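You operate a simulated robot arm through the tools that you are given. There is no shell and no other tool. Be economical: measure what you need, move in short steps, check, and stop when the job is done.

You run a simulated robot arm. Do the job below in one go: nothing can be reset, and whatever is moved stays where it is left.

## Task
Clear the cracked violet pan from the press; press the green powder once.
Fine: the cracked pan goes on the black tray, the pressed one on the black swatch disc.

It is judged by the outcome, as a careful person would: the job done as asked, and still so three seconds after it is handed in. It fails if anything else is knocked over, pushed out of place, dropped, spilled or broken.

## Robot
A 7-joint arm with a two-finger parallel gripper, fixed in place. Base frame: the origin is at the foot of the arm, x ahead of it, y to its left, z up; the work surface is at about z = 0. Readings come in mm, rad, newtons and seconds.
With the tool pointing down near the work surface it reaches from about 220 to 580 mm from the base axis. Its first joint turns from -1.152 to 1.152 rad. Payload 2.5 kg.
The tool frame sits at the grasp point between the pads (the TCP): z along the fingers, y along the line on which they close. The tips reach 23 mm beyond it. Largest opening 94 mm; finger width 38, thickness 10; the body of the gripper, 54 by 96 mm, starts 39 mm behind the TCP.
Orientation is that of the tool frame in the base frame, as [roll, pitch, yaw] about the fixed x, y, z axes, in that order (R = Rz(yaw) Ry(pitch) Rx(roll)). With the fingers straight down and closing along the base's y, the tool's x points along the base's -x, its y along +y and its z along -z.

## Interface
- The arm moves only by the tool move_arm. Its argument "series" is a list of rows, each a list of 7 numbers: the closure, from 0 (fully open) to 1 (shut), then the shift along the tool's x, y, z in units of 200 mm (1.0 is 200 mm), then the turn, a rotation vector about the tool's x, y, z in units of 180 degrees (1.0 is 180 degrees). In form: [[fingers, dx, dy, dz, rx, ry, rz], ...]. A call has 1 to 10 rows; each row is the pose to reach, as a shift and turn from the pose commanded when the call began, along the tool's axes at that moment. A call with a number of a shift or a turn outside -1 to 1 is refused whole. Each row takes 0.2 s and may step no farther than 50 mm and 0.15 rad from the row before; otherwise, or with a gripper value out of range, the whole call is refused. Where a pose cannot be reached the arm comes as near as it can. A force on the tool above 40 N (or 10 N above the force at the start of the call, whichever is more), or a blocked arm, ends the call early, and 0.2 s more pass. Each finger travels about 108 mm/s and halts on what it meets, pressing with about 23 N; the grip force reading is that of the motor and also rises with nothing between the fingers. The clock runs only during rows and for 0.2 s after the last one: add rows that repeat a pose to give the fingers time. The reply holds the time, the measured pose of the TCP, the force on the tool along the base axes, the opening and the grip force, in the units named above and with some noise, with the torque about the TCP (base axes, N m) and any sound that the robot's microphone picked up.
- Cameras (640 x 400 px; columns grow to the right, rows downward): "scene" is fixed at [96.4, -405.9, 561.1]; the picture's right is [0.86, -0.52, 0.00], its down [-0.25, -0.41, -0.88] and it looks along [0.45, 0.75, -0.48] (base axes); focal length 237 px, centre (320, 200). "wrist" rides on the gripper at [86, 16, -75] in the tool frame; the picture's right is [-0.18, 0.98, 0.00], its down [-0.58, -0.11, -0.81] and it looks along [-0.79, -0.15, 0.59] (tool axes); focal length 243 px, centre (320, 200). There is no depth. A picture from a camera that has moved, and an enlarged one, comes with that camera's place and axes in the base frame and with its lens. The place of the scene camera against the robot may be out by one fixed shift of up to 25 mm in any direction.
- get_image(camera): a new picture of that camera. It takes no simulated time.
- enlarge(camera, box): a new picture of the part [left, top, right, bottom] of that camera's present view, enlarged. It takes no simulated time.
- job_done(): hands the job in; it is judged then, once.

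Work in short steps. Places have to be worked out from the pictures, the camera data and where the tool is seen: move nearer, look again, correct. Check each grasp and each placing, and mend what went wrong. You have 120 turns and 68 pictures in all, those below and enlarged ones among them. Open the gripper and draw the arm clear of the work before you hand the job in, unless the task says otherwise; then end with one line.

The tools are called after "Emit:" by a JSON object that holds its "op" and its "data". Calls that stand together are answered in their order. move_arm: Moves the arm, as the interface text tells. Its arguments: {"type":"object","properties":{"series":{"type":"array"}},"required":["series"]} The other tools are called the same way: get_image (camera) takes a picture; enlarge (camera, box) takes an enlarged picture of a part of a camera's view; job_done () hands the job in.

At the start:

```text
time: 0.0
tcp_pos: [245.9, 187.2, 488.1]
tool_rot: [3.142, 0.001, -3.141]
force: [-0.2, -1.1, 0.0]
ft_torque: [0.03, -0.03, -0.01]
opening: 94.0
gripper_force: 0.1
```

scene: 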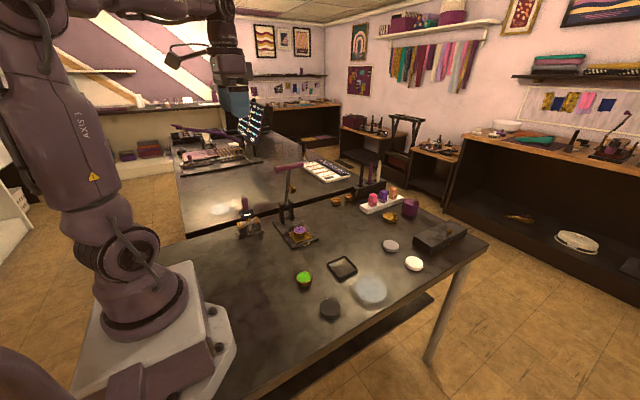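
wrist: 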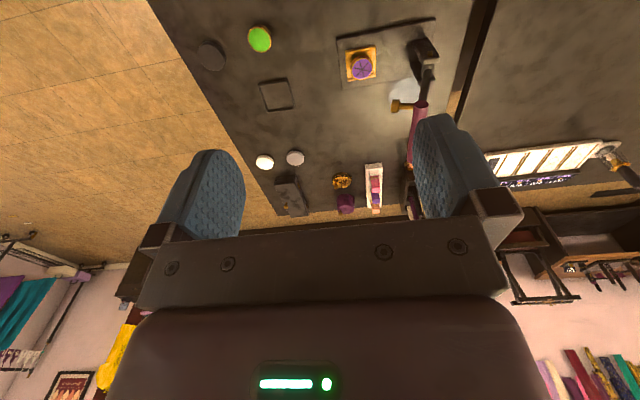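

I'll look closer at the work area first.

Emit:
{"op": "enlarge", "data": {"camera": "scene", "box": [220, 150, 380, 250]}}

Emit:
{"op": "enlarge", "data": {"camera": "scene", "box": [280, 230, 440, 330]}}

Emit:
{"op": "enlarge", "data": {"camera": "wrist", "box": [180, 10, 460, 185]}}

```text
4.00 times, centred on (300, 200) of scene
camera zoom: at [96.4, -405.9, 561.1], right [0.86, -0.52, 0.0], down [-0.25, -0.41, -0.88], along [0.45, 0.75, -0.48], focal length 946 px, centre (400, 200)
```

zoom: 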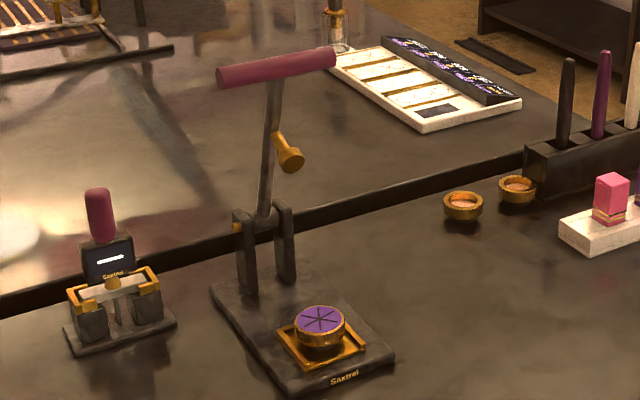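

```text
4.00 times, centred on (360, 280) of scene
camera zoom: at [96.4, -405.9, 561.1], right [0.86, -0.52, 0.0], down [-0.25, -0.41, -0.88], along [0.45, 0.75, -0.48], focal length 946 px, centre (160, -120)
```

zoom: 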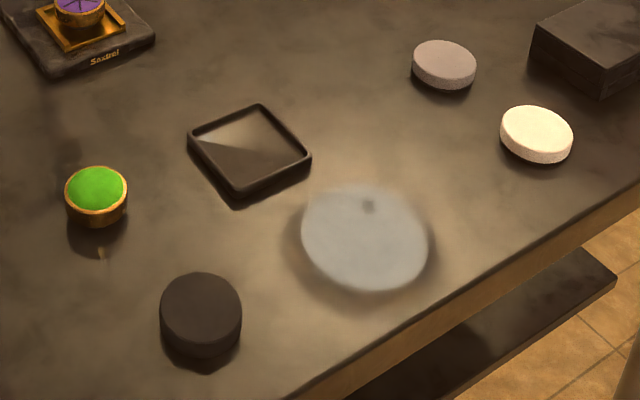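

```text
2.29 times, centred on (320, 98) of wrist
camera zoom: at [160.5, 204.2, 561.7], right [0.18, 0.98, 0.0], down [0.58, -0.11, 0.81], along [0.79, -0.15, -0.59], focal length 555 px, centre (320, 434)
```

zoom: 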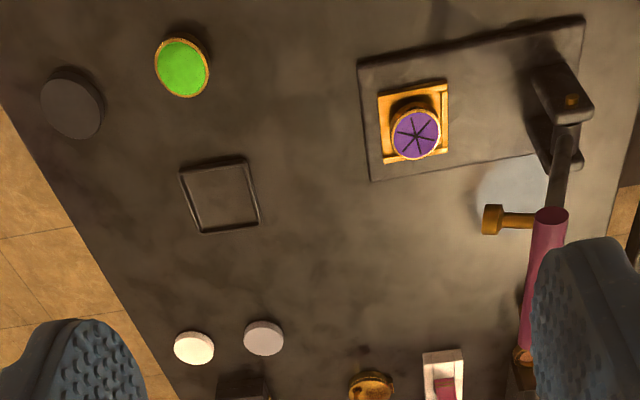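

Wrist-camera estimates: violet pan ~(420,245), green pan ~(335,50), black disc ~(344,-60), black tray ~(463,38), press hinge ~(411,367). I move toward above the violet pan for a closer look.

Emit:
{"op": "move_arm", "data": {"series": [[0, -0.12, 0.04, 0.15, 0, 0, 0], [0, -0.24, 0.08, 0.3, 0, 0, 0], [0, -0.36, 0.13, 0.45, 0, 0, 0], [0, -0.48, 0.17, 0.6, 0, 0, 0], [0, -0.6, 0.21, 0.75, 0, 0, 0], [0, -0.7, 0.25, 0.9, 0, 0, 0]]}}

Emit:
{"op": "get_image", "data": {"camera": "wrist"}}

Emit:
{"op": "get_image", "data": {"camera": "scene"}}

```text
time: 1.4
tcp_pos: [386.2, 237.9, 307.7]
tool_rot: [3.141, 0.0, -3.14]
force: [-0.4, -0.4, 0.1]
ft_torque: [-0.01, 0.01, -0.02]
opening: 93.9
gripper_force: 0.0
```

```text
62 pictures are left
camera wrist: at [301.3, 253.4, 380.2], right [0.18, 0.98, 0.0], down [0.58, -0.11, 0.81], along [0.79, -0.15, -0.59], focal length 243 px, centre (320, 200)
```

wrist: 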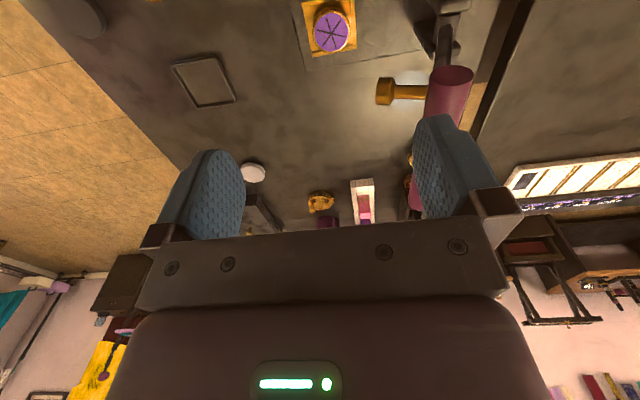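

```text
61 pictures are left
```

scene: 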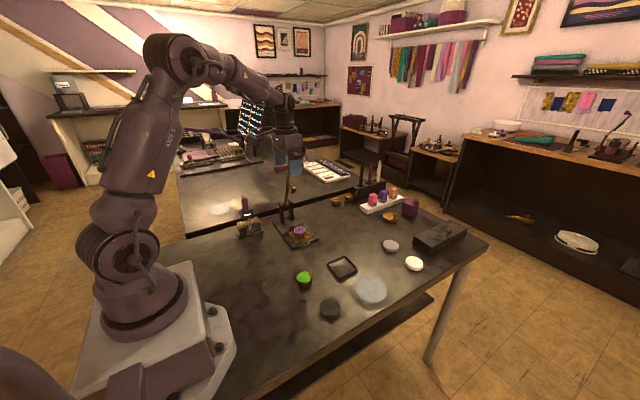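

Triangulating both wrist views: violet pan top at ~(417.5,245,41); the lever leans forward with the stamp head at ~(418,286,186) and the handle's near end at ~(380,310,246). The gripper's wide side would hit the stamp, so I back off in -y and turn the hand 90° so the fingers close along x with the camera on the -y side.

Emit:
{"op": "move_arm", "data": {"series": [[0, -0.02, -0.05, 0, 0, 0, -0.0475], [0, -0.04, -0.1, 0, 0, 0, -0.095], [0, -0.06, -0.15, 0, 0, 0, -0.1425], [0, -0.08, -0.2, 0, 0, 0, -0.19], [0, -0.1, -0.25, 0, 0, 0, -0.2375], [0, -0.12, -0.3, 0, 0, 0, -0.285], [0, -0.13, -0.32, 0, 0, 0, -0.3325], [0, -0.14, -0.34, 0, 0, 0, -0.38], [0, -0.15, -0.35, 0, 0, 0, -0.4275], [0, -0.155, -0.36, 0, 0, 0, -0.475]]}}

```text
time: 3.6
tcp_pos: [416.9, 164.7, 308.8]
tool_rot: [3.141, -0.001, -1.645]
force: [-0.8, -0.3, 0.3]
ft_torque: [-0.03, -0.01, 0.01]
opening: 93.8
gripper_force: 0.1
```

Hand is turned; finish the small turn and descend to z≈200 short of the pan, then look.

Emit:
{"op": "move_arm", "data": {"series": [[0, 0, 0, 0.2, 0, 0, -0.024], [0, 0, 0, 0.4, 0, 0, -0.024], [0, 0, 0, 0.55, 0, 0, -0.024]]}}

Emit:
{"op": "get_image", "data": {"camera": "wrist"}}

```text
time: 4.4
tcp_pos: [417.2, 167.5, 198.7]
tool_rot: [3.141, -0.001, -1.572]
force: [-0.2, -0.1, -0.3]
ft_torque: [0.02, 0.0, 0.0]
opening: 94.0
gripper_force: 0.1
```

```text
60 pictures are left
camera wrist: at [401.8, 81.6, 271.9], right [-0.98, 0.19, 0.0], down [0.11, 0.58, 0.81], along [0.15, 0.79, -0.59], focal length 243 px, centre (320, 200)
```

wrist: 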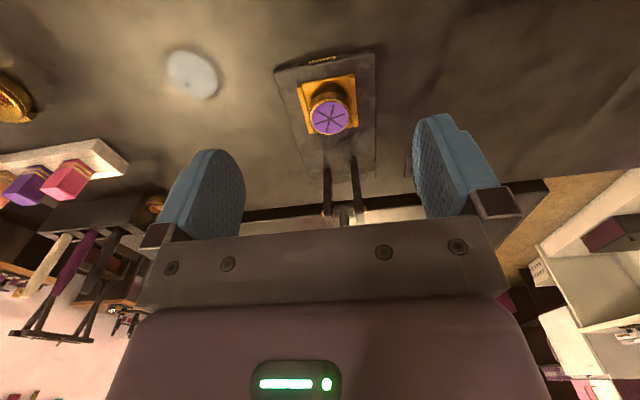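

Emit:
{"op": "enlarge", "data": {"camera": "wrist", "box": [250, 40, 410, 140]}}

```text
4.00 times, centred on (330, 90) of wrist
camera zoom: at [401.8, 81.6, 271.9], right [-0.98, 0.19, 0.0], down [0.11, 0.58, 0.81], along [0.15, 0.79, -0.59], focal length 970 px, centre (280, 640)
```

zoom: 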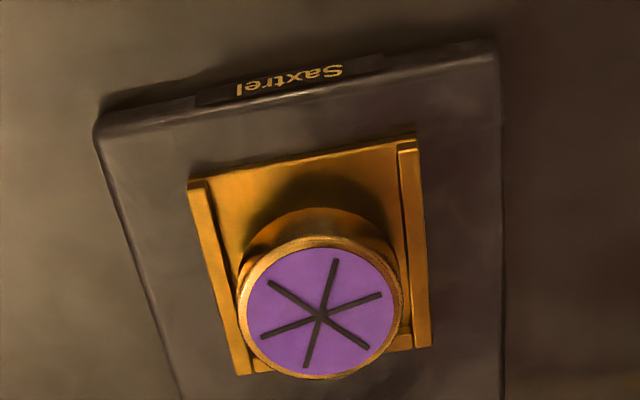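

The nest is a gold plate with side rails and a back rail; pan ~46 mm across, top ≈z 40. I tilt the hand ~0.2 rad (top toward -y, away from the stamp) and come in low to z≈75 above the pan.

Emit:
{"op": "move_arm", "data": {"series": [[0, -0.05, 0, 0.2, 0, -0.032, 0], [0, -0.14, -0.009, 0.4, 0, -0.064, 0], [0, -0.25, -0.009, 0.52, 0, -0.064, 0], [0, -0.355, -0.009, 0.618, 0, -0.064, 0], [0, -0.355, -0.009, 0.618, 0, -0.064, 0]]}}

Emit:
{"op": "get_image", "data": {"camera": "wrist"}}

Emit:
{"op": "enlarge", "data": {"camera": "scene", "box": [220, 150, 380, 250]}}

```text
time: 5.6
tcp_pos: [418.2, 237.4, 74.3]
tool_rot: [3.14, 0.201, -1.575]
force: [0.3, -1.5, 0.4]
ft_torque: [-0.01, 0.0, 0.03]
opening: 93.9
gripper_force: 0.1
```

```text
58 pictures are left
camera wrist: at [403.7, 138.3, 129.4], right [-0.98, 0.18, 0.04], down [0.11, 0.41, 0.91], along [0.15, 0.89, -0.42], focal length 243 px, centre (320, 200)
```

wrist: 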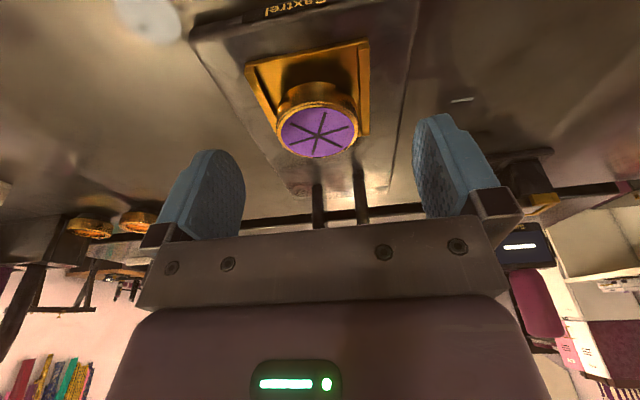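

```text
4.00 times, centred on (300, 200) of scene
camera zoom: at [96.4, -405.9, 561.1], right [0.86, -0.52, 0.0], down [-0.25, -0.41, -0.88], along [0.45, 0.75, -0.48], focal length 946 px, centre (400, 200)
```

zoom: 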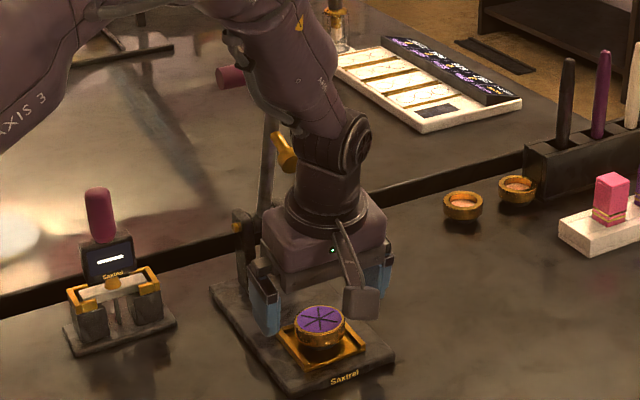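

The pan lies at x≈420, y≈242, centred between fingers, and the lever hasn't been touched. Lower 22 mm so the tips stop just above the rails.

Emit:
{"op": "move_arm", "data": {"series": [[0, 0.009, -0.01, 0.06, 0, 0, 0], [0, 0.0175, -0.01, 0.111, 0, 0, 0], [0, 0.0175, -0.01, 0.111, 0, 0, 0]]}}

Emit:
{"op": "get_image", "data": {"camera": "wrist"}}

Emit:
{"op": "enlarge", "data": {"camera": "scene", "box": [260, 190, 340, 240]}}

```text
time: 6.4
tcp_pos: [420.8, 238.1, 51.2]
tool_rot: [3.141, 0.201, -1.572]
force: [-0.9, -0.3, -0.9]
ft_torque: [0.0, 0.0, -0.03]
opening: 94.2
gripper_force: 0.0
```

```text
56 pictures are left
camera wrist: at [405.8, 139.3, 106.9], right [-0.98, 0.18, 0.04], down [0.11, 0.41, 0.91], along [0.15, 0.89, -0.42], focal length 243 px, centre (320, 200)
```

wrist: 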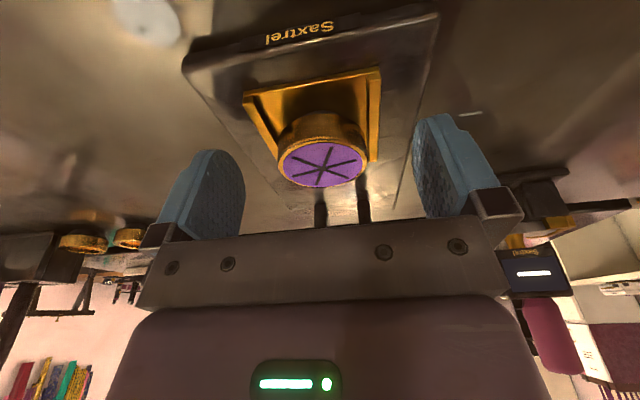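

```text
8.00 times, centred on (300, 215) of scene
camera zoom: at [96.4, -405.9, 561.1], right [0.86, -0.52, 0.0], down [-0.25, -0.41, -0.88], along [0.45, 0.75, -0.48], focal length 1892 px, centre (480, 80)
```

zoom: 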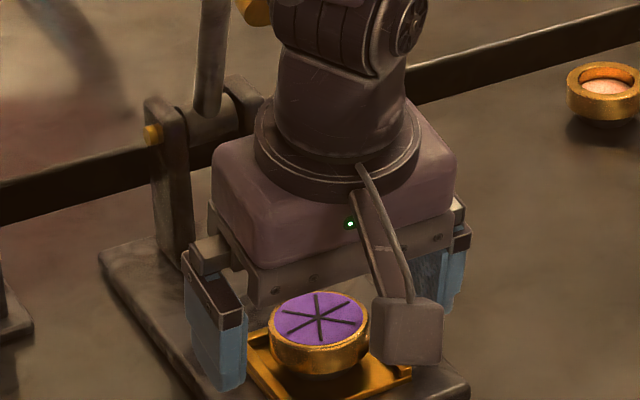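

Pan sits between the fingers with tips around z 26-29; close on it.

Emit:
{"op": "move_arm", "data": {"series": [[0.4, 0, 0, 0, 0, 0, 0], [0.6, 0, 0, 0, 0, 0, 0], [1, 0, 0, 0, 0, 0, 0], [1, 0, 0, 0, 0, 0, 0]]}}

Emit:
{"op": "get_image", "data": {"camera": "wrist"}}

```text
time: 7.4
tcp_pos: [420.7, 239.1, 51.9]
tool_rot: [3.141, 0.2, -1.572]
force: [0.3, 0.5, -1.5]
ft_torque: [0.02, 0.03, -0.03]
opening: 44.4
gripper_force: 23.1
```

```text
54 pictures are left
camera wrist: at [405.8, 139.2, 107.1], right [-0.98, 0.18, 0.04], down [0.11, 0.41, 0.91], along [0.15, 0.89, -0.42], focal length 243 px, centre (320, 200)
```

wrist: 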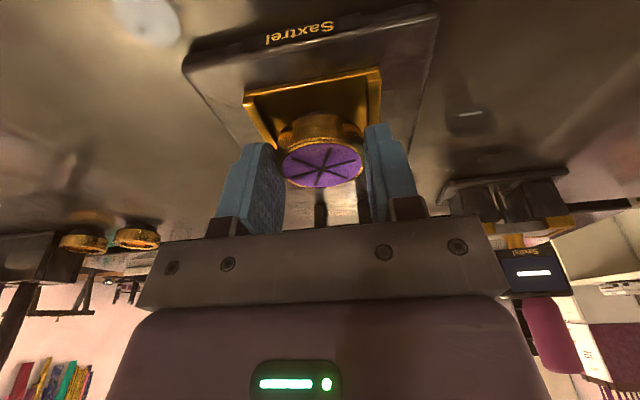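

Gripped at 44.4 mm (nest reference: TCP (420.7,238.6,51.5)). Lift slightly, then back out toward -y and up.

Emit:
{"op": "move_arm", "data": {"series": [[1, -0.006, 0, -0.0295, 0, 0, 0], [1, 0.0115, 0, -0.094, 0, 0, 0], [1, 0.127, 0, -0.255, 0, 0, 0], [1, 0.2735, 0, -0.4125, 0, 0, 0], [1, 0.2735, 0, -0.4125, 0, 0, 0]]}}

Emit:
{"op": "get_image", "data": {"camera": "wrist"}}

Emit:
{"op": "enlarge", "data": {"camera": "scene", "box": [240, 160, 400, 260]}}

```text
time: 8.6
tcp_pos: [421.0, 166.7, 121.5]
tool_rot: [3.141, 0.199, -1.573]
force: [-0.2, 0.3, -0.2]
ft_torque: [0.0, 0.0, 0.03]
opening: 44.7
gripper_force: 23.5
```

```text
53 pictures are left
camera wrist: at [405.9, 67.0, 175.9], right [-0.98, 0.18, 0.04], down [0.11, 0.41, 0.91], along [0.15, 0.89, -0.42], focal length 243 px, centre (320, 200)
```

wrist: 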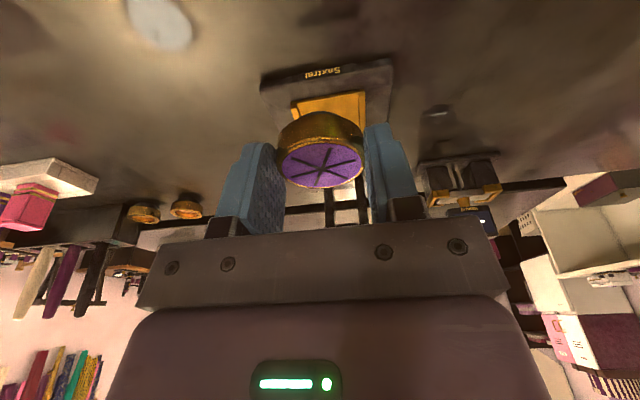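

```text
4.00 times, centred on (320, 210) of scene
camera zoom: at [96.4, -405.9, 561.1], right [0.86, -0.52, 0.0], down [-0.25, -0.41, -0.88], along [0.45, 0.75, -0.48], focal length 946 px, centre (320, 160)
```

zoom: 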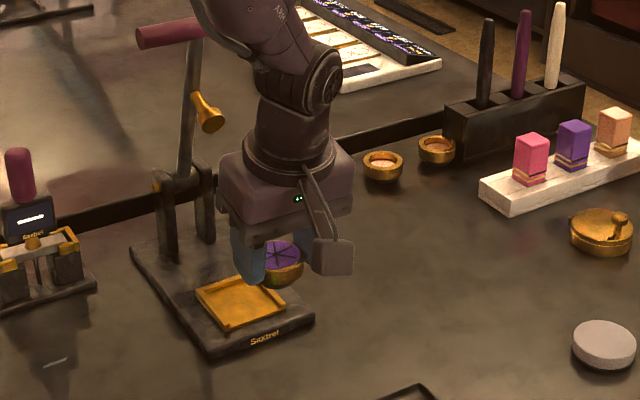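

Clean removal; lever untouched. Move toward the tray (~(462,38)) staying short of it in y to view it.

Emit:
{"op": "move_arm", "data": {"series": [[1, 0.18, -0.04, -0.065, 0, 0, 0], [1, 0.36, -0.08, -0.13, 0, 0, 0], [1, 0.54, -0.12, -0.195, 0, 0, 0], [1, 0.71, -0.165, -0.26, 0, 0, 0], [1, 0.889, -0.205, -0.323, 0, 0, 0], [1, 0.889, -0.205, -0.323, 0, 0, 0]]}}

Emit:
{"op": "get_image", "data": {"camera": "wrist"}}

```text
time: 10.0
tcp_pos: [463.5, -20.8, 149.6]
tool_rot: [3.14, 0.2, -1.572]
force: [-0.5, -0.4, -0.5]
ft_torque: [0.02, -0.01, 0.03]
opening: 44.8
gripper_force: 22.9
```

```text
51 pictures are left
camera wrist: at [448.5, -119.1, 204.7], right [-0.98, 0.18, 0.04], down [0.11, 0.41, 0.91], along [0.15, 0.89, -0.42], focal length 243 px, centre (320, 200)
```

wrist: 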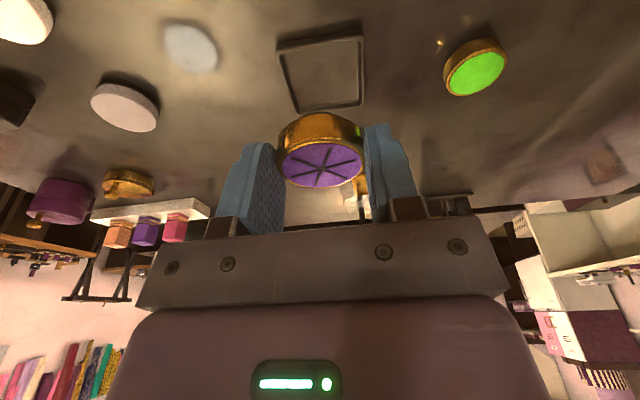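

Tray corners triangulate to a ~72 mm square centred at ≈(465.5,36). Move the pan over it and down to TCP z≈60, leaving ~20 mm to go.

Emit:
{"op": "move_arm", "data": {"series": [[1, -0.085, -0.005, 0.16, 0, 0, 0], [1, -0.155, -0.01, 0.32, 0, 0, 0], [1, -0.17, -0.01, 0.42, 0, 0, 0], [1, -0.17, -0.01, 0.494, 0, 0, 0], [1, -0.17, -0.01, 0.494, 0, 0, 0]]}}

Emit:
{"op": "get_image", "data": {"camera": "wrist"}}

Emit:
{"op": "enlarge", "data": {"camera": "scene", "box": [290, 230, 400, 300]}}

```text
time: 11.2
tcp_pos: [465.3, 34.4, 61.0]
tool_rot: [-3.14, 0.201, -1.573]
force: [0.6, -0.5, -0.9]
ft_torque: [-0.03, 0.01, -0.01]
opening: 44.6
gripper_force: 22.6
```

```text
50 pictures are left
camera wrist: at [449.7, -65.0, 115.5], right [-0.98, 0.18, 0.04], down [0.11, 0.41, 0.91], along [0.15, 0.89, -0.42], focal length 243 px, centre (320, 200)
```

wrist: 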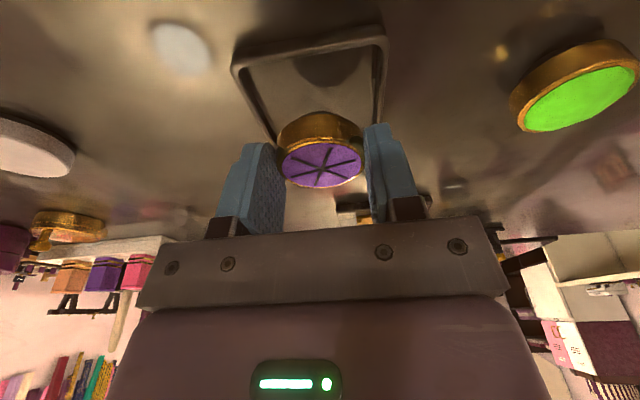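

```text
5.71 times, centred on (345, 265) of scene
camera zoom: at [96.4, -405.9, 561.1], right [0.86, -0.52, 0.0], down [-0.25, -0.41, -0.88], along [0.45, 0.75, -0.48], focal length 1352 px, centre (177, -171)
```

zoom: 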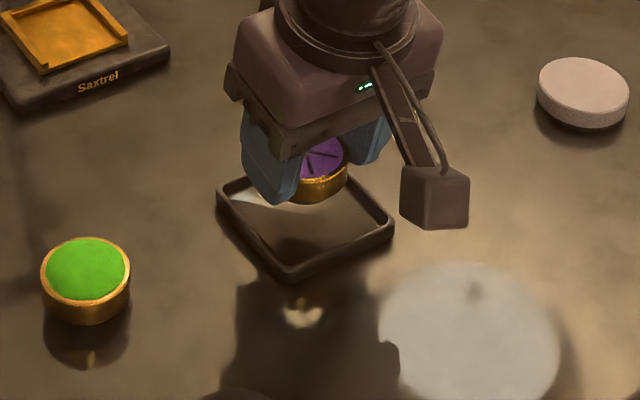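

Pan is centred over the tray. Lower in small steps watching the force.

Emit:
{"op": "move_arm", "data": {"series": [[1, 0.007, 0, 0.035, 0, 0, 0], [1, 0.014, 0, 0.07, 0, 0, 0], [1, 0.018, 0, 0.088, 0, 0, 0], [1, 0.02, 0, 0.098, 0, 0, 0]]}}

Emit:
{"op": "enlarge", "data": {"camera": "scene", "box": [310, 235, 390, 285]}}

```text
time: 12.2
tcp_pos: [463.4, 34.8, 41.1]
tool_rot: [3.141, 0.202, -1.572]
force: [-1.7, 1.0, 3.3]
ft_torque: [0.03, 0.08, 0.0]
opening: 44.7
gripper_force: 23.0
```

```text
8.00 times, centred on (350, 260) of scene
camera zoom: at [96.4, -405.9, 561.2], right [0.86, -0.52, 0.0], down [-0.25, -0.41, -0.88], along [0.45, 0.75, -0.48], focal length 1892 px, centre (80, -280)
```

zoom: 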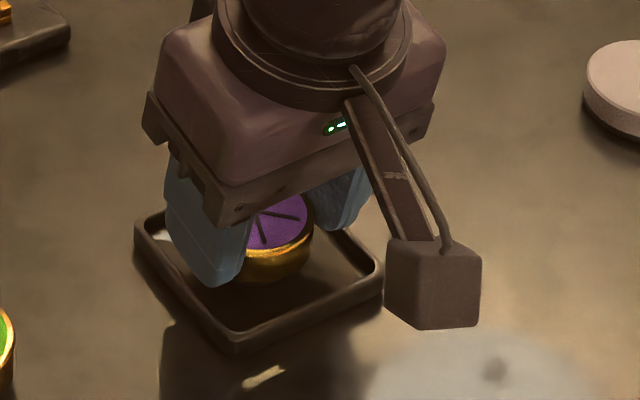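

Slight contact force (3 N). Lower 2 mm more to confirm contact.

Emit:
{"op": "move_arm", "data": {"series": [[1, 0.001, 0, 0.005, 0, 0, 0], [1, 0.002, 0, 0.01, 0, 0, 0]]}}

```text
time: 12.8
tcp_pos: [463.9, 35.1, 40.6]
tool_rot: [-3.137, 0.2, -1.571]
force: [-3.1, -0.2, 18.3]
ft_torque: [0.1, 0.09, 0.05]
opening: 44.9
gripper_force: 22.8
```

Firm contact: the pan is on the tray floor. Ease up 1 mm and open partly.

Emit:
{"op": "move_arm", "data": {"series": [[1, 0.0, 0, 0.003, 0, 0, 0], [0.45, 0.0, 0, 0.003, 0, 0, 0], [0.35, 0.0, 0, 0.003, 0, 0, 0], [0.3, 0, 0, 0.003, 0, 0, 0]]}}

Emit:
{"op": "get_image", "data": {"camera": "wrist"}}

```text
time: 13.8
tcp_pos: [461.7, 33.3, 37.4]
tool_rot: [3.139, 0.2, -1.571]
force: [-3.5, -0.4, 6.5]
ft_torque: [-0.14, 0.41, -0.05]
opening: 53.4
gripper_force: 0.0
```

```text
47 pictures are left
camera wrist: at [447.4, -65.2, 92.1], right [-0.98, 0.18, 0.04], down [0.11, 0.41, 0.91], along [0.15, 0.89, -0.42], focal length 243 px, centre (320, 200)
```

wrist: 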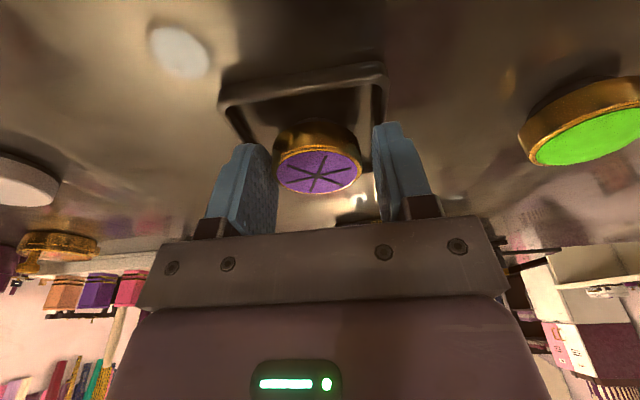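

Fingers stopped at 53 mm, likely touching the rim lightly. Lift straight up before opening more.

Emit:
{"op": "move_arm", "data": {"series": [[0.42, -0.005, 0, -0.022, 0, 0, 0], [0.42, -0.012, 0, -0.06, 0, 0, 0], [0.42, -0.03, 0, -0.15, 0, 0, 0], [0.3, -0.06, 0, -0.3, 0, 0, 0], [0, -0.1, 0, -0.5, 0, 0, 0]]}}

Emit:
{"op": "get_image", "data": {"camera": "wrist"}}

Emit:
{"op": "enlarge", "data": {"camera": "scene", "box": [290, 230, 400, 300]}}

```text
time: 15.0
tcp_pos: [464.1, 31.9, 139.8]
tool_rot: [3.141, 0.201, -1.572]
force: [-0.3, -0.5, 0.3]
ft_torque: [0.01, -0.01, 0.01]
opening: 93.8
gripper_force: 0.2
```

```text
46 pictures are left
camera wrist: at [448.8, -67.9, 194.4], right [-0.98, 0.18, 0.04], down [0.11, 0.41, 0.91], along [0.15, 0.89, -0.42], focal length 243 px, centre (320, 200)
```

wrist: 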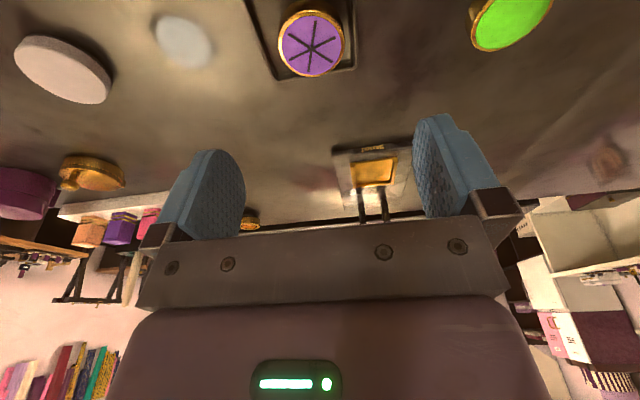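

```text
5.71 times, centred on (345, 265) of scene
camera zoom: at [96.4, -405.9, 561.1], right [0.86, -0.52, 0.0], down [-0.25, -0.41, -0.88], along [0.45, 0.75, -0.48], focal length 1352 px, centre (177, -171)
```

zoom: 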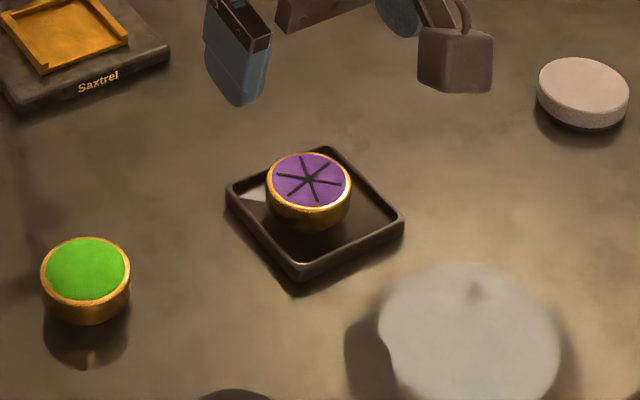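

The violet pan is in the tray (the tray slid only ~5 mm while opening). Now go to view the green pan from short of it.

Emit:
{"op": "move_arm", "data": {"series": [[0, 0.06, 0.16, -0.025, 0, 0, 0], [0, 0.12, 0.32, -0.05, 0, 0, 0], [0, 0.18, 0.48, -0.075, 0, 0, 0], [0, 0.245, 0.645, -0.1, 0, 0, 0], [0, 0.245, 0.645, -0.1, 0, 0, 0]]}}

Emit:
{"op": "get_image", "data": {"camera": "wrist"}}

Emit:
{"op": "enlarge", "data": {"camera": "scene", "box": [320, 245, 370, 285]}}

```text
time: 16.2
tcp_pos: [333.9, -21.0, 148.6]
tool_rot: [-3.141, 0.201, -1.573]
force: [0.4, -0.2, -1.2]
ft_torque: [-0.02, -0.01, 0.0]
opening: 94.1
gripper_force: 0.0
```

```text
44 pictures are left
camera wrist: at [319.9, -119.4, 202.6], right [-0.98, 0.18, 0.04], down [0.11, 0.41, 0.91], along [0.15, 0.89, -0.42], focal length 243 px, centre (320, 200)
```

wrist: 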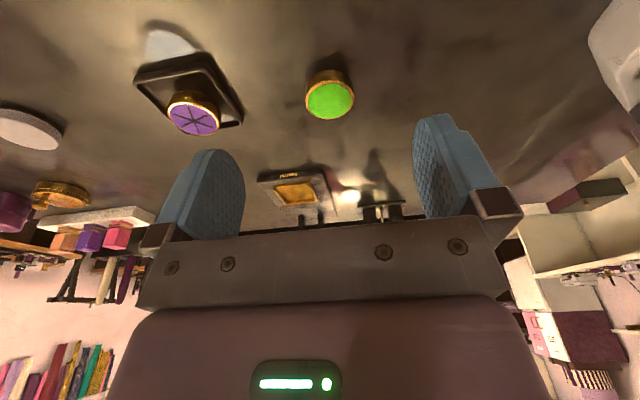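

```text
10.00 times, centred on (345, 265) of scene
camera zoom: at [96.4, -405.9, 561.1], right [0.86, -0.52, 0.0], down [-0.25, -0.41, -0.88], along [0.45, 0.75, -0.48], focal length 2366 px, centre (70, -450)
```

zoom: 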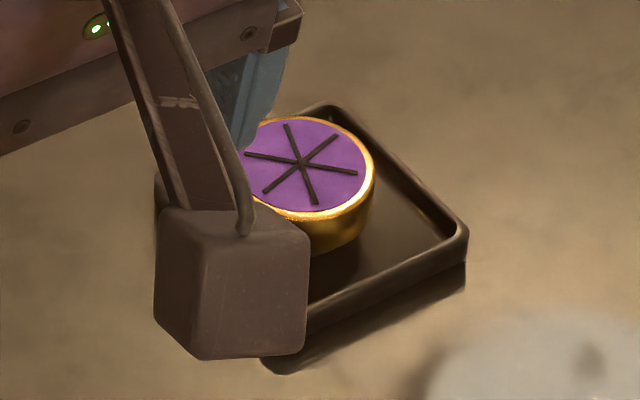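

Green pan is at ≈(334,46). Descend to TCP (334.5,42,59) for the same relative view as with the violet pan.

Emit:
{"op": "move_arm", "data": {"series": [[0, -0.08, 0, 0.17, 0, 0, 0], [0, -0.16, 0, 0.34, 0, 0, 0], [0, -0.219, 0, 0.504, 0, 0, 0], [0, -0.219, 0, 0.504, 0, 0, 0]]}}

Emit:
{"op": "get_image", "data": {"camera": "wrist"}}

Emit:
{"op": "enlarge", "data": {"camera": "scene", "box": [265, 240, 345, 290]}}

```text
time: 17.2
tcp_pos: [336.0, 44.4, 58.2]
tool_rot: [-3.141, 0.202, -1.575]
force: [0.1, 0.3, 1.0]
ft_torque: [0.0, 0.0, 0.0]
opening: 94.2
gripper_force: 0.1
```

```text
42 pictures are left
camera wrist: at [319.9, -54.5, 111.4], right [-0.98, 0.18, 0.04], down [0.11, 0.41, 0.91], along [0.15, 0.89, -0.42], focal length 243 px, centre (320, 200)
```

wrist: 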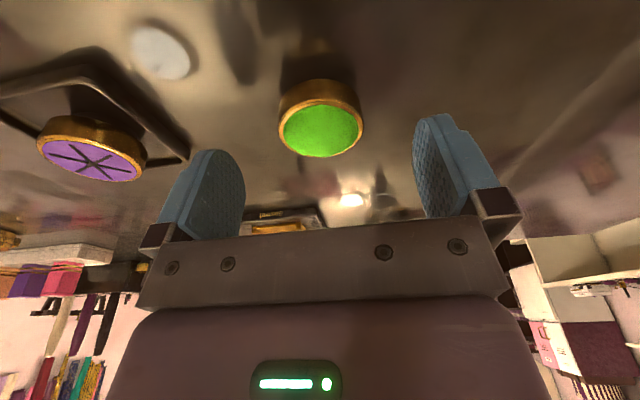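

```text
8.00 times, centred on (305, 265) of scene
camera zoom: at [96.4, -405.9, 561.1], right [0.86, -0.52, 0.0], down [-0.25, -0.41, -0.88], along [0.45, 0.75, -0.48], focal length 1892 px, centre (440, -320)
```

zoom: 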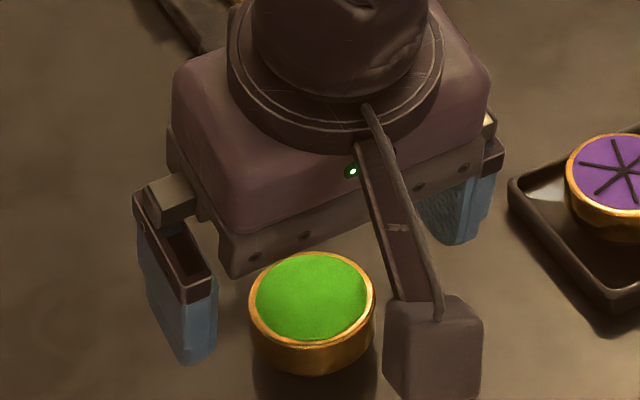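

View matches the earlier pan's geometry, so it's aligned. Lower ~20 mm and close.

Emit:
{"op": "move_arm", "data": {"series": [[0, 0.009, 0, 0.05, 0, 0, 0], [0, 0.018, 0, 0.101, 0, 0, 0], [0, 0.018, 0, 0.101, 0, 0, 0], [0.4, 0.018, 0, 0.101, 0, 0, 0], [0.5, 0.018, 0, 0.101, 0, 0, 0], [0.7, 0.018, 0, 0.101, 0, 0, 0], [1, 0.018, 0, 0.101, 0, 0, 0], [1, 0.018, 0, 0.101, 0, 0, 0]]}}

Emit:
{"op": "get_image", "data": {"camera": "wrist"}}

```text
time: 19.0
tcp_pos: [333.9, 44.7, 38.3]
tool_rot: [3.141, 0.2, -1.571]
force: [0.1, 0.0, -0.1]
ft_torque: [0.01, -0.03, 0.0]
opening: 44.3
gripper_force: 22.8
```

```text
40 pictures are left
camera wrist: at [319.7, -54.4, 92.8], right [-0.98, 0.18, 0.04], down [0.11, 0.41, 0.91], along [0.15, 0.89, -0.42], focal length 243 px, centre (320, 200)
```

wrist: 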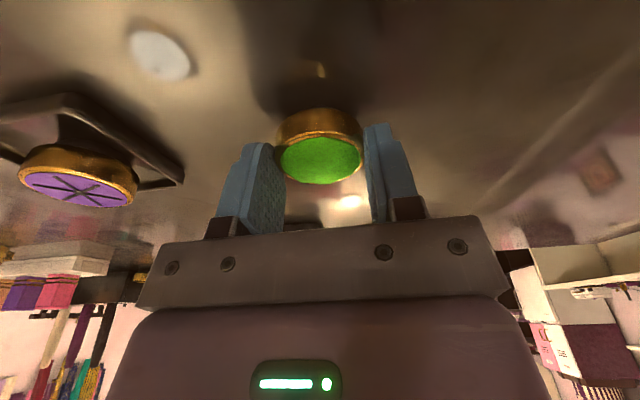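

Green pan gripped at 44.3 mm. Lift gently and carry level toward the press.

Emit:
{"op": "move_arm", "data": {"series": [[1, -0.005, 0, -0.025, 0, 0, 0], [1, -0.02, 0, -0.1, 0, 0, 0], [1, -0.04, 0, -0.2, 0, 0, 0], [1, -0.06, 0, -0.3, 0, 0, 0], [1, -0.08, 0, -0.392, 0, 0, 0], [1, -0.14, -0.09, -0.38, 0, 0, 0], [1, -0.21, -0.2, -0.365, 0, 0, 0], [1, -0.29, -0.32, -0.35, 0, 0, 0], [1, -0.35, -0.41, -0.337, 0, 0, 0], [1, -0.3735, -0.435, -0.332, 0, 0, 0]]}}

Emit:
{"op": "get_image", "data": {"camera": "wrist"}}

```text
time: 21.2
tcp_pos: [422.7, 106.5, 120.0]
tool_rot: [3.14, 0.201, -1.573]
force: [1.0, 0.7, 0.0]
ft_torque: [-0.01, 0.0, -0.01]
opening: 44.7
gripper_force: 23.4
```

```text
39 pictures are left
camera wrist: at [406.7, 6.7, 174.5], right [-0.98, 0.18, 0.04], down [0.11, 0.41, 0.91], along [0.15, 0.89, -0.42], focal length 243 px, centre (320, 200)
```

wrist: 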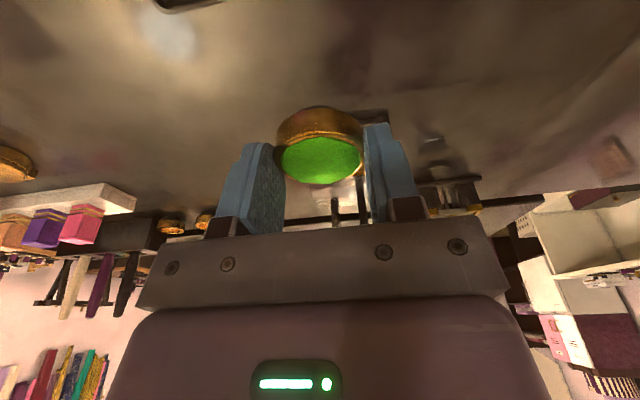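

Carry it in along the reverse of the path used to leave the press, stopping ~20 mm above the nest.

Emit:
{"op": "move_arm", "data": {"series": [[1, -0.1, 0.003, 0.018, 0, 0, 0], [1, -0.2, 0.006, 0.036, 0, 0, 0], [1, -0.305, 0.007, 0.054, 0, 0, 0], [1, -0.38, 0.007, 0.133, 0, 0, 0], [1, -0.452, 0.007, 0.212, 0, 0, 0], [1, -0.516, 0.007, 0.287, 0, 0, 0], [1, -0.5795, 0.007, 0.3625, 0, 0, 0], [1, -0.5795, 0.007, 0.3625, 0, 0, 0]]}}

Emit:
{"op": "get_image", "data": {"camera": "wrist"}}

Emit:
{"op": "enlarge", "data": {"camera": "scene", "box": [260, 190, 340, 240]}}

```text
time: 23.0
tcp_pos: [419.6, 232.6, 70.4]
tool_rot: [-3.141, 0.2, -1.574]
force: [0.1, -0.2, 0.4]
ft_torque: [-0.01, -0.01, 0.0]
opening: 44.5
gripper_force: 22.6
```

```text
38 pictures are left
camera wrist: at [404.6, 133.8, 125.2], right [-0.98, 0.18, 0.04], down [0.11, 0.41, 0.91], along [0.15, 0.89, -0.42], focal length 243 px, centre (320, 200)
```

wrist: 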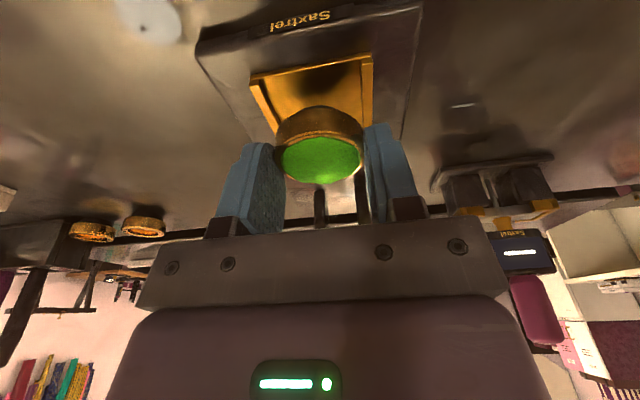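

```text
8.00 times, centred on (300, 215) of scene
camera zoom: at [96.4, -405.9, 561.1], right [0.86, -0.52, 0.0], down [-0.25, -0.41, -0.88], along [0.45, 0.75, -0.48], focal length 1892 px, centre (480, 80)
```

zoom: 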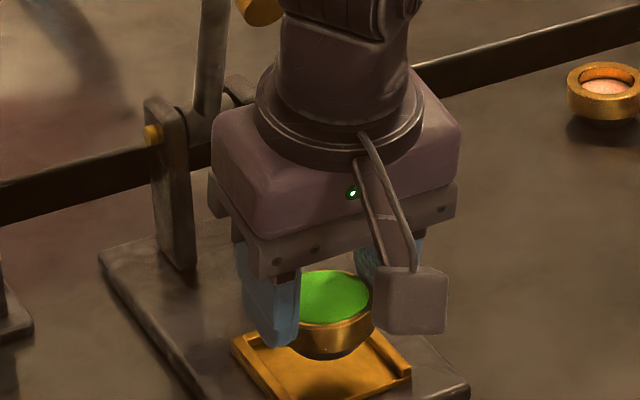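

Aligned over the nest. Lower to just above nest floor.

Emit:
{"op": "move_arm", "data": {"series": [[1, -0.025, 0, 0.02, 0, 0, 0], [1, -0.021, 0, 0.05, 0, 0, 0], [1, -0.016, 0, 0.08, 0, 0, 0], [1, -0.0135, 0, 0.095, 0, 0, 0]]}}

```text
time: 24.0
tcp_pos: [421.1, 239.2, 54.6]
tool_rot: [-3.14, 0.202, -1.573]
force: [-3.5, -3.0, 10.9]
ft_torque: [-0.05, 0.14, 0.02]
opening: 44.7
gripper_force: 23.0
```

Contact ~2 mm earlier than expected; check whether it sits on a rail.

Emit:
{"op": "enlarge", "data": {"camera": "scene", "box": [270, 205, 330, 243]}}

Emit:
{"op": "enlarge", "data": {"camera": "wrist", "box": [220, 0, 420, 125]}}

```text
10.53 times, centred on (300, 224) of scene
camera zoom: at [96.4, -405.9, 561.1], right [0.86, -0.52, 0.0], down [-0.25, -0.41, -0.88], along [0.45, 0.75, -0.48], focal length 2490 px, centre (530, -53)
```

zoom: 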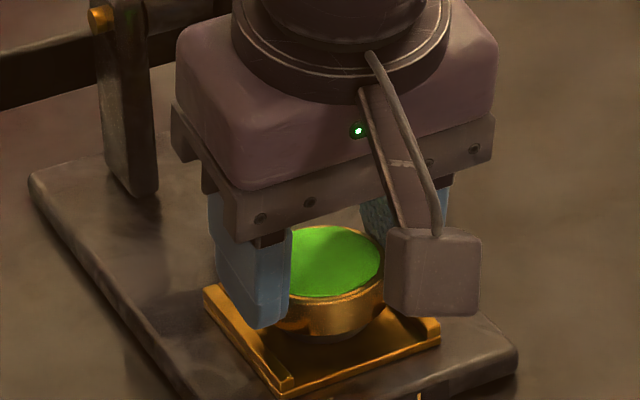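

```text
3.20 times, centred on (320, 62) of wrist
camera zoom: at [405.8, 140.3, 108.5], right [-0.98, 0.18, 0.04], down [0.11, 0.41, 0.91], along [0.15, 0.89, -0.42], focal length 776 px, centre (320, 640)
```

zoom: 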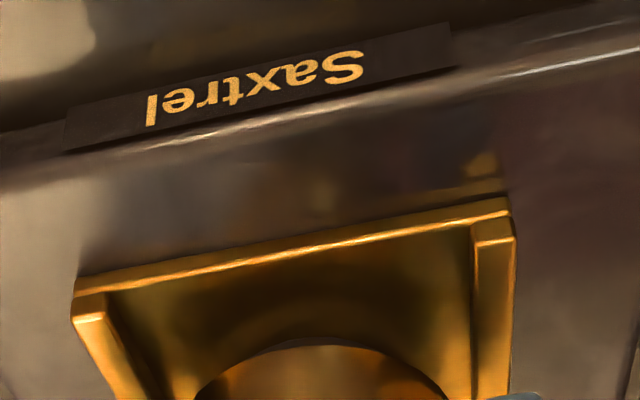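

Compared with the violet pan's grip, the green one sat ~2.5 mm lower in the fingers, so this may simply be the floor. Verify by raising 3 mm, shifting 3 mm toward -y, and touching down again.

Emit:
{"op": "move_arm", "data": {"series": [[1, -0.003, 0, -0.015, 0, 0, 0], [1, 0.012, 0, -0.018, 0, 0, 0], [1, 0.014, 0, -0.009, 0, 0, 0], [1, 0.0145, 0, -0.004, 0, 0, 0]]}}

Emit:
{"op": "enlarge", "data": {"camera": "scene", "box": [270, 205, 330, 243]}}

```text
time: 25.0
tcp_pos: [420.4, 236.2, 53.1]
tool_rot: [-3.139, 0.204, -1.571]
force: [-3.3, -2.6, 13.5]
ft_torque: [-0.11, 0.15, 0.04]
opening: 44.5
gripper_force: 23.0
```

```text
10.53 times, centred on (300, 224) of scene
camera zoom: at [96.4, -405.9, 561.1], right [0.86, -0.52, 0.0], down [-0.25, -0.41, -0.88], along [0.45, 0.75, -0.48], focal length 2490 px, centre (530, -53)
```

zoom: 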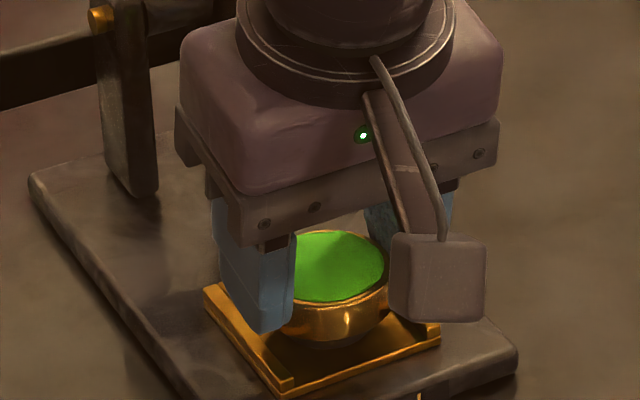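

Same contact height, so that is the nest floor. Nest centre computes to ≈(421,244.5) and stamp radius also lands at y≈243, so I shift back +3.5 mm in y, set down and release.

Emit:
{"op": "move_arm", "data": {"series": [[1, -0.003, 0, -0.015, 0, 0, 0], [1, -0.02, 0, -0.011, 0, 0, 0], [1, -0.018, 0, -0.002, 0, 0, 0], [1, -0.0177, 0, 0.001, 0, 0, 0], [0.5, -0.0177, 0, 0.001, 0, 0, 0], [0.35, -0.0177, 0, 0.001, 0, 0, 0], [0.2, -0.0177, 0, 0.001, 0, 0, 0], [0, -0.0177, 0, 0.001, 0, 0, 0], [0, -0.0177, 0, 0.001, 0, 0, 0]]}}

Emit:
{"op": "enlarge", "data": {"camera": "scene", "box": [270, 205, 330, 243]}}

```text
time: 27.0
tcp_pos: [420.5, 239.1, 53.0]
tool_rot: [3.141, 0.201, -1.572]
force: [-0.5, -0.4, -0.3]
ft_torque: [0.02, 0.05, -0.03]
opening: 94.1
gripper_force: 0.0
```

```text
10.53 times, centred on (300, 224) of scene
camera zoom: at [96.4, -405.9, 561.1], right [0.86, -0.52, 0.0], down [-0.25, -0.41, -0.88], along [0.45, 0.75, -0.48], focal length 2490 px, centre (530, -53)
```

zoom: 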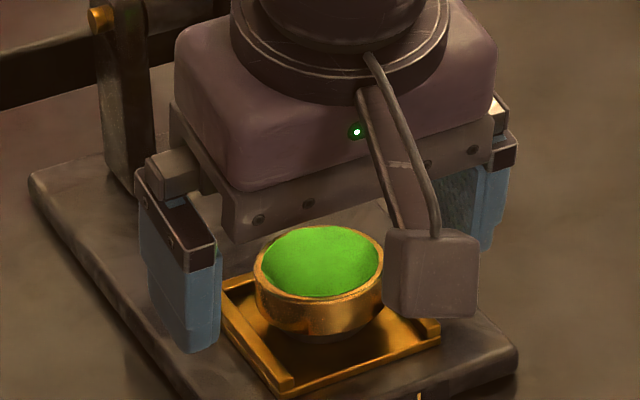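

Released upright. Back out along the same path and look.

Emit:
{"op": "move_arm", "data": {"series": [[0, -0.01, 0, -0.06, 0, 0, 0], [0, 0.0115, 0, -0.094, 0, 0, 0], [0, 0.127, 0, -0.255, 0, 0, 0], [0, 0.2735, 0, -0.4125, 0, 0, 0], [0, 0.2735, 0, -0.4125, 0, 0, 0]]}}

Emit:
{"op": "enlarge", "data": {"camera": "wrist", "box": [240, 20, 440, 145]}}

Emit:
{"op": "enlarge", "data": {"camera": "scene", "box": [250, 150, 360, 250]}}

```text
time: 28.2
tcp_pos: [420.0, 170.7, 123.9]
tool_rot: [3.141, 0.202, -1.573]
force: [0.0, 0.0, -0.4]
ft_torque: [-0.01, 0.02, -0.02]
opening: 94.0
gripper_force: 0.0
```

```text
3.20 times, centred on (340, 82) of wrist
camera zoom: at [405.8, 71.2, 178.0], right [-0.98, 0.18, 0.04], down [0.11, 0.41, 0.91], along [0.15, 0.89, -0.42], focal length 776 px, centre (256, 576)
```

zoom: 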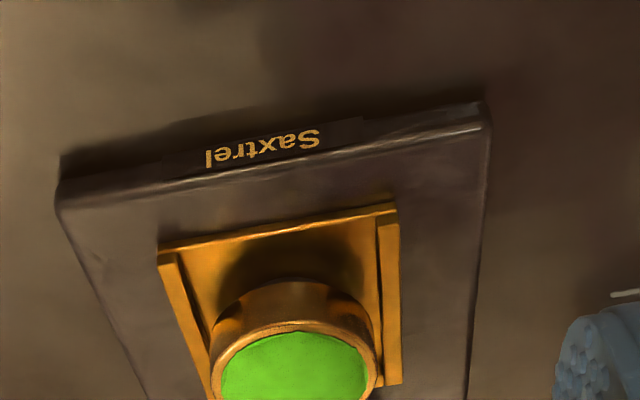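

```text
4.00 times, centred on (305, 200) of scene
camera zoom: at [96.4, -405.9, 561.1], right [0.86, -0.52, 0.0], down [-0.25, -0.41, -0.88], along [0.45, 0.75, -0.48], focal length 946 px, centre (380, 200)
```

zoom: 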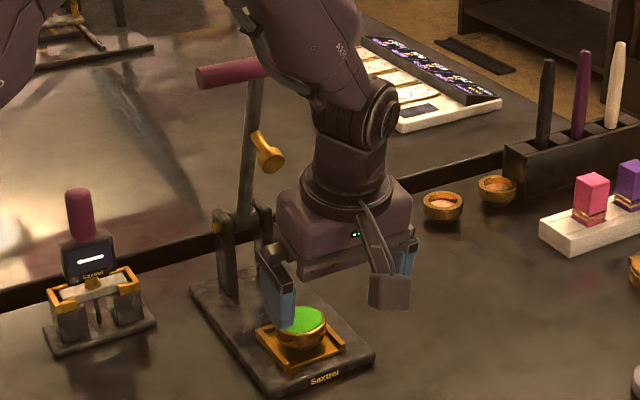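

Pan sits well in the nest. Next the lever: I'll grip the crossbar on its near-x half (off the lever rod) with a vertical hand closing along y. First rise clear and remove the tilt.

Emit:
{"op": "move_arm", "data": {"series": [[0, -0.03, 0.02, -0.17, 0, 0, 0], [0, -0.07, 0.04, -0.35, 0, 0, 0], [0, -0.11, 0.06, -0.53, 0, 0.02, 0], [0, -0.145, 0.08, -0.71, 0, 0.042, 0], [0, -0.179, 0.1, -0.882, 0, 0.064, 0], [0, -0.179, 0.1, -0.882, 0, 0.064, 0]]}}

```text
time: 29.6
tcp_pos: [399.6, 168.1, 302.9]
tool_rot: [3.141, -0.002, -1.575]
force: [0.5, -0.9, -0.5]
ft_torque: [-0.01, -0.03, -0.04]
opening: 94.1
gripper_force: 0.0
```

Turn the hand back 90° at height, easing toward the bar.

Emit:
{"op": "move_arm", "data": {"series": [[0, -0.03, 0, -0.05, 0, 0, 0.0475], [0, -0.06, 0, -0.1, 0, 0, 0.095], [0, -0.09, 0, -0.1, 0, 0, 0.1425], [0, -0.12, 0, -0.1, 0, 0, 0.19], [0, -0.15, 0, -0.1, 0, 0, 0.2375], [0, -0.18, 0, -0.1, 0, 0, 0.285], [0, -0.2, 0, -0.1, 0, 0, 0.3325], [0, -0.2, 0.02, -0.1, 0, 0, 0.38], [0, -0.2, 0.025, -0.1, 0, 0, 0.4275], [0, -0.2, 0.025, -0.1, 0, 0, 0.475]]}}

Emit:
{"op": "get_image", "data": {"camera": "wrist"}}

Emit:
{"op": "get_image", "data": {"camera": "scene"}}

```text
time: 31.8
tcp_pos: [395.2, 209.9, 322.2]
tool_rot: [-3.141, 0.0, -3.068]
force: [0.0, -0.5, 0.8]
ft_torque: [0.02, 0.0, -0.01]
opening: 94.2
gripper_force: 0.2
```

```text
30 pictures are left
camera wrist: at [309.4, 219.7, 396.5], right [0.11, 0.99, 0.0], down [0.59, -0.07, 0.81], along [0.8, -0.09, -0.59], focal length 243 px, centre (320, 200)
```

wrist: 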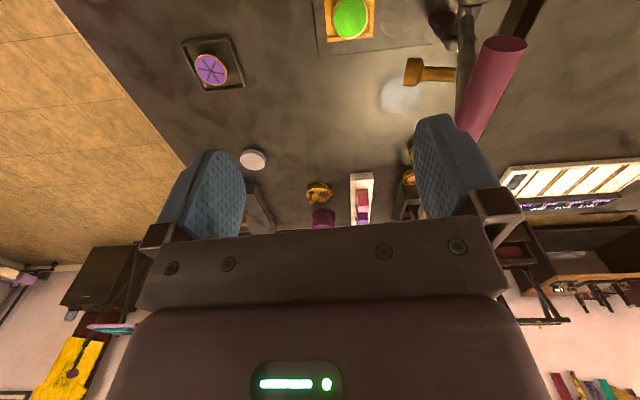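

```text
29 pictures are left
```

scene: 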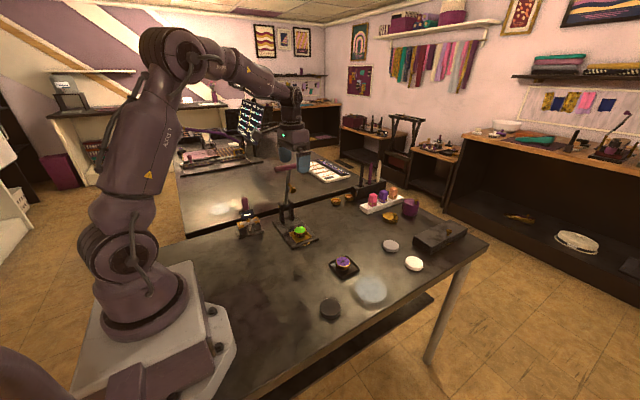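

The bar's near end triangulates to about (370,306,259); lever rod x≈420. Move above the near half at x≈390, tips still above the bar.

Emit:
{"op": "move_arm", "data": {"series": [[0, 0, 0.16, 0, 0, 0, 0.0234], [0, -0.005, 0.32, 0.02, 0, 0, 0.0234], [0, -0.01, 0.48, 0.05, 0, 0, 0.0234], [0, -0.01, 0.48, 0.05, 0, 0, 0.0234]]}}

Emit:
{"op": "get_image", "data": {"camera": "wrist"}}

Emit:
{"op": "enlarge", "data": {"camera": "scene", "box": [240, 120, 352, 190]}}

```text
time: 32.8
tcp_pos: [389.0, 307.3, 314.1]
tool_rot: [3.142, 0.0, -3.14]
force: [-0.2, 0.6, -0.9]
ft_torque: [-0.01, -0.03, -0.03]
opening: 94.3
gripper_force: 0.0
```

```text
28 pictures are left
camera wrist: at [304.5, 322.8, 387.5], right [0.18, 0.98, 0.0], down [0.58, -0.11, 0.81], along [0.79, -0.15, -0.59], focal length 243 px, centre (320, 200)
```

wrist: 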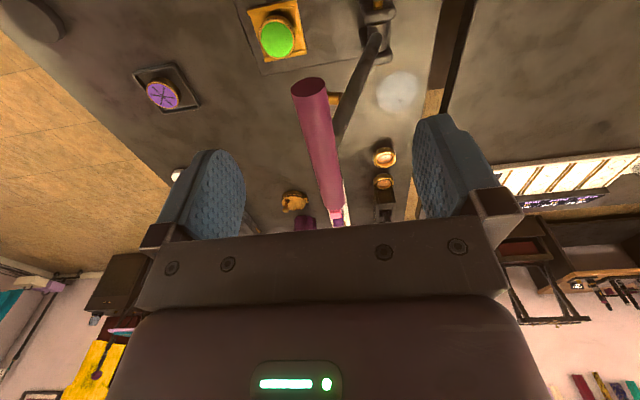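

```text
5.71 times, centred on (296, 155) of scene
camera zoom: at [96.4, -405.9, 561.1], right [0.86, -0.52, 0.0], down [-0.25, -0.41, -0.88], along [0.45, 0.75, -0.48], focal length 1352 px, centre (457, 457)
```

zoom: 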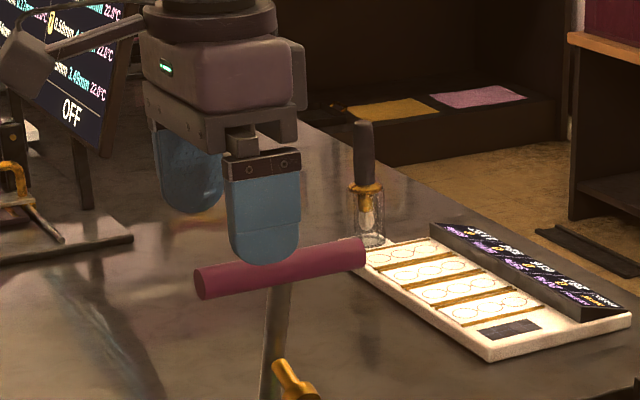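

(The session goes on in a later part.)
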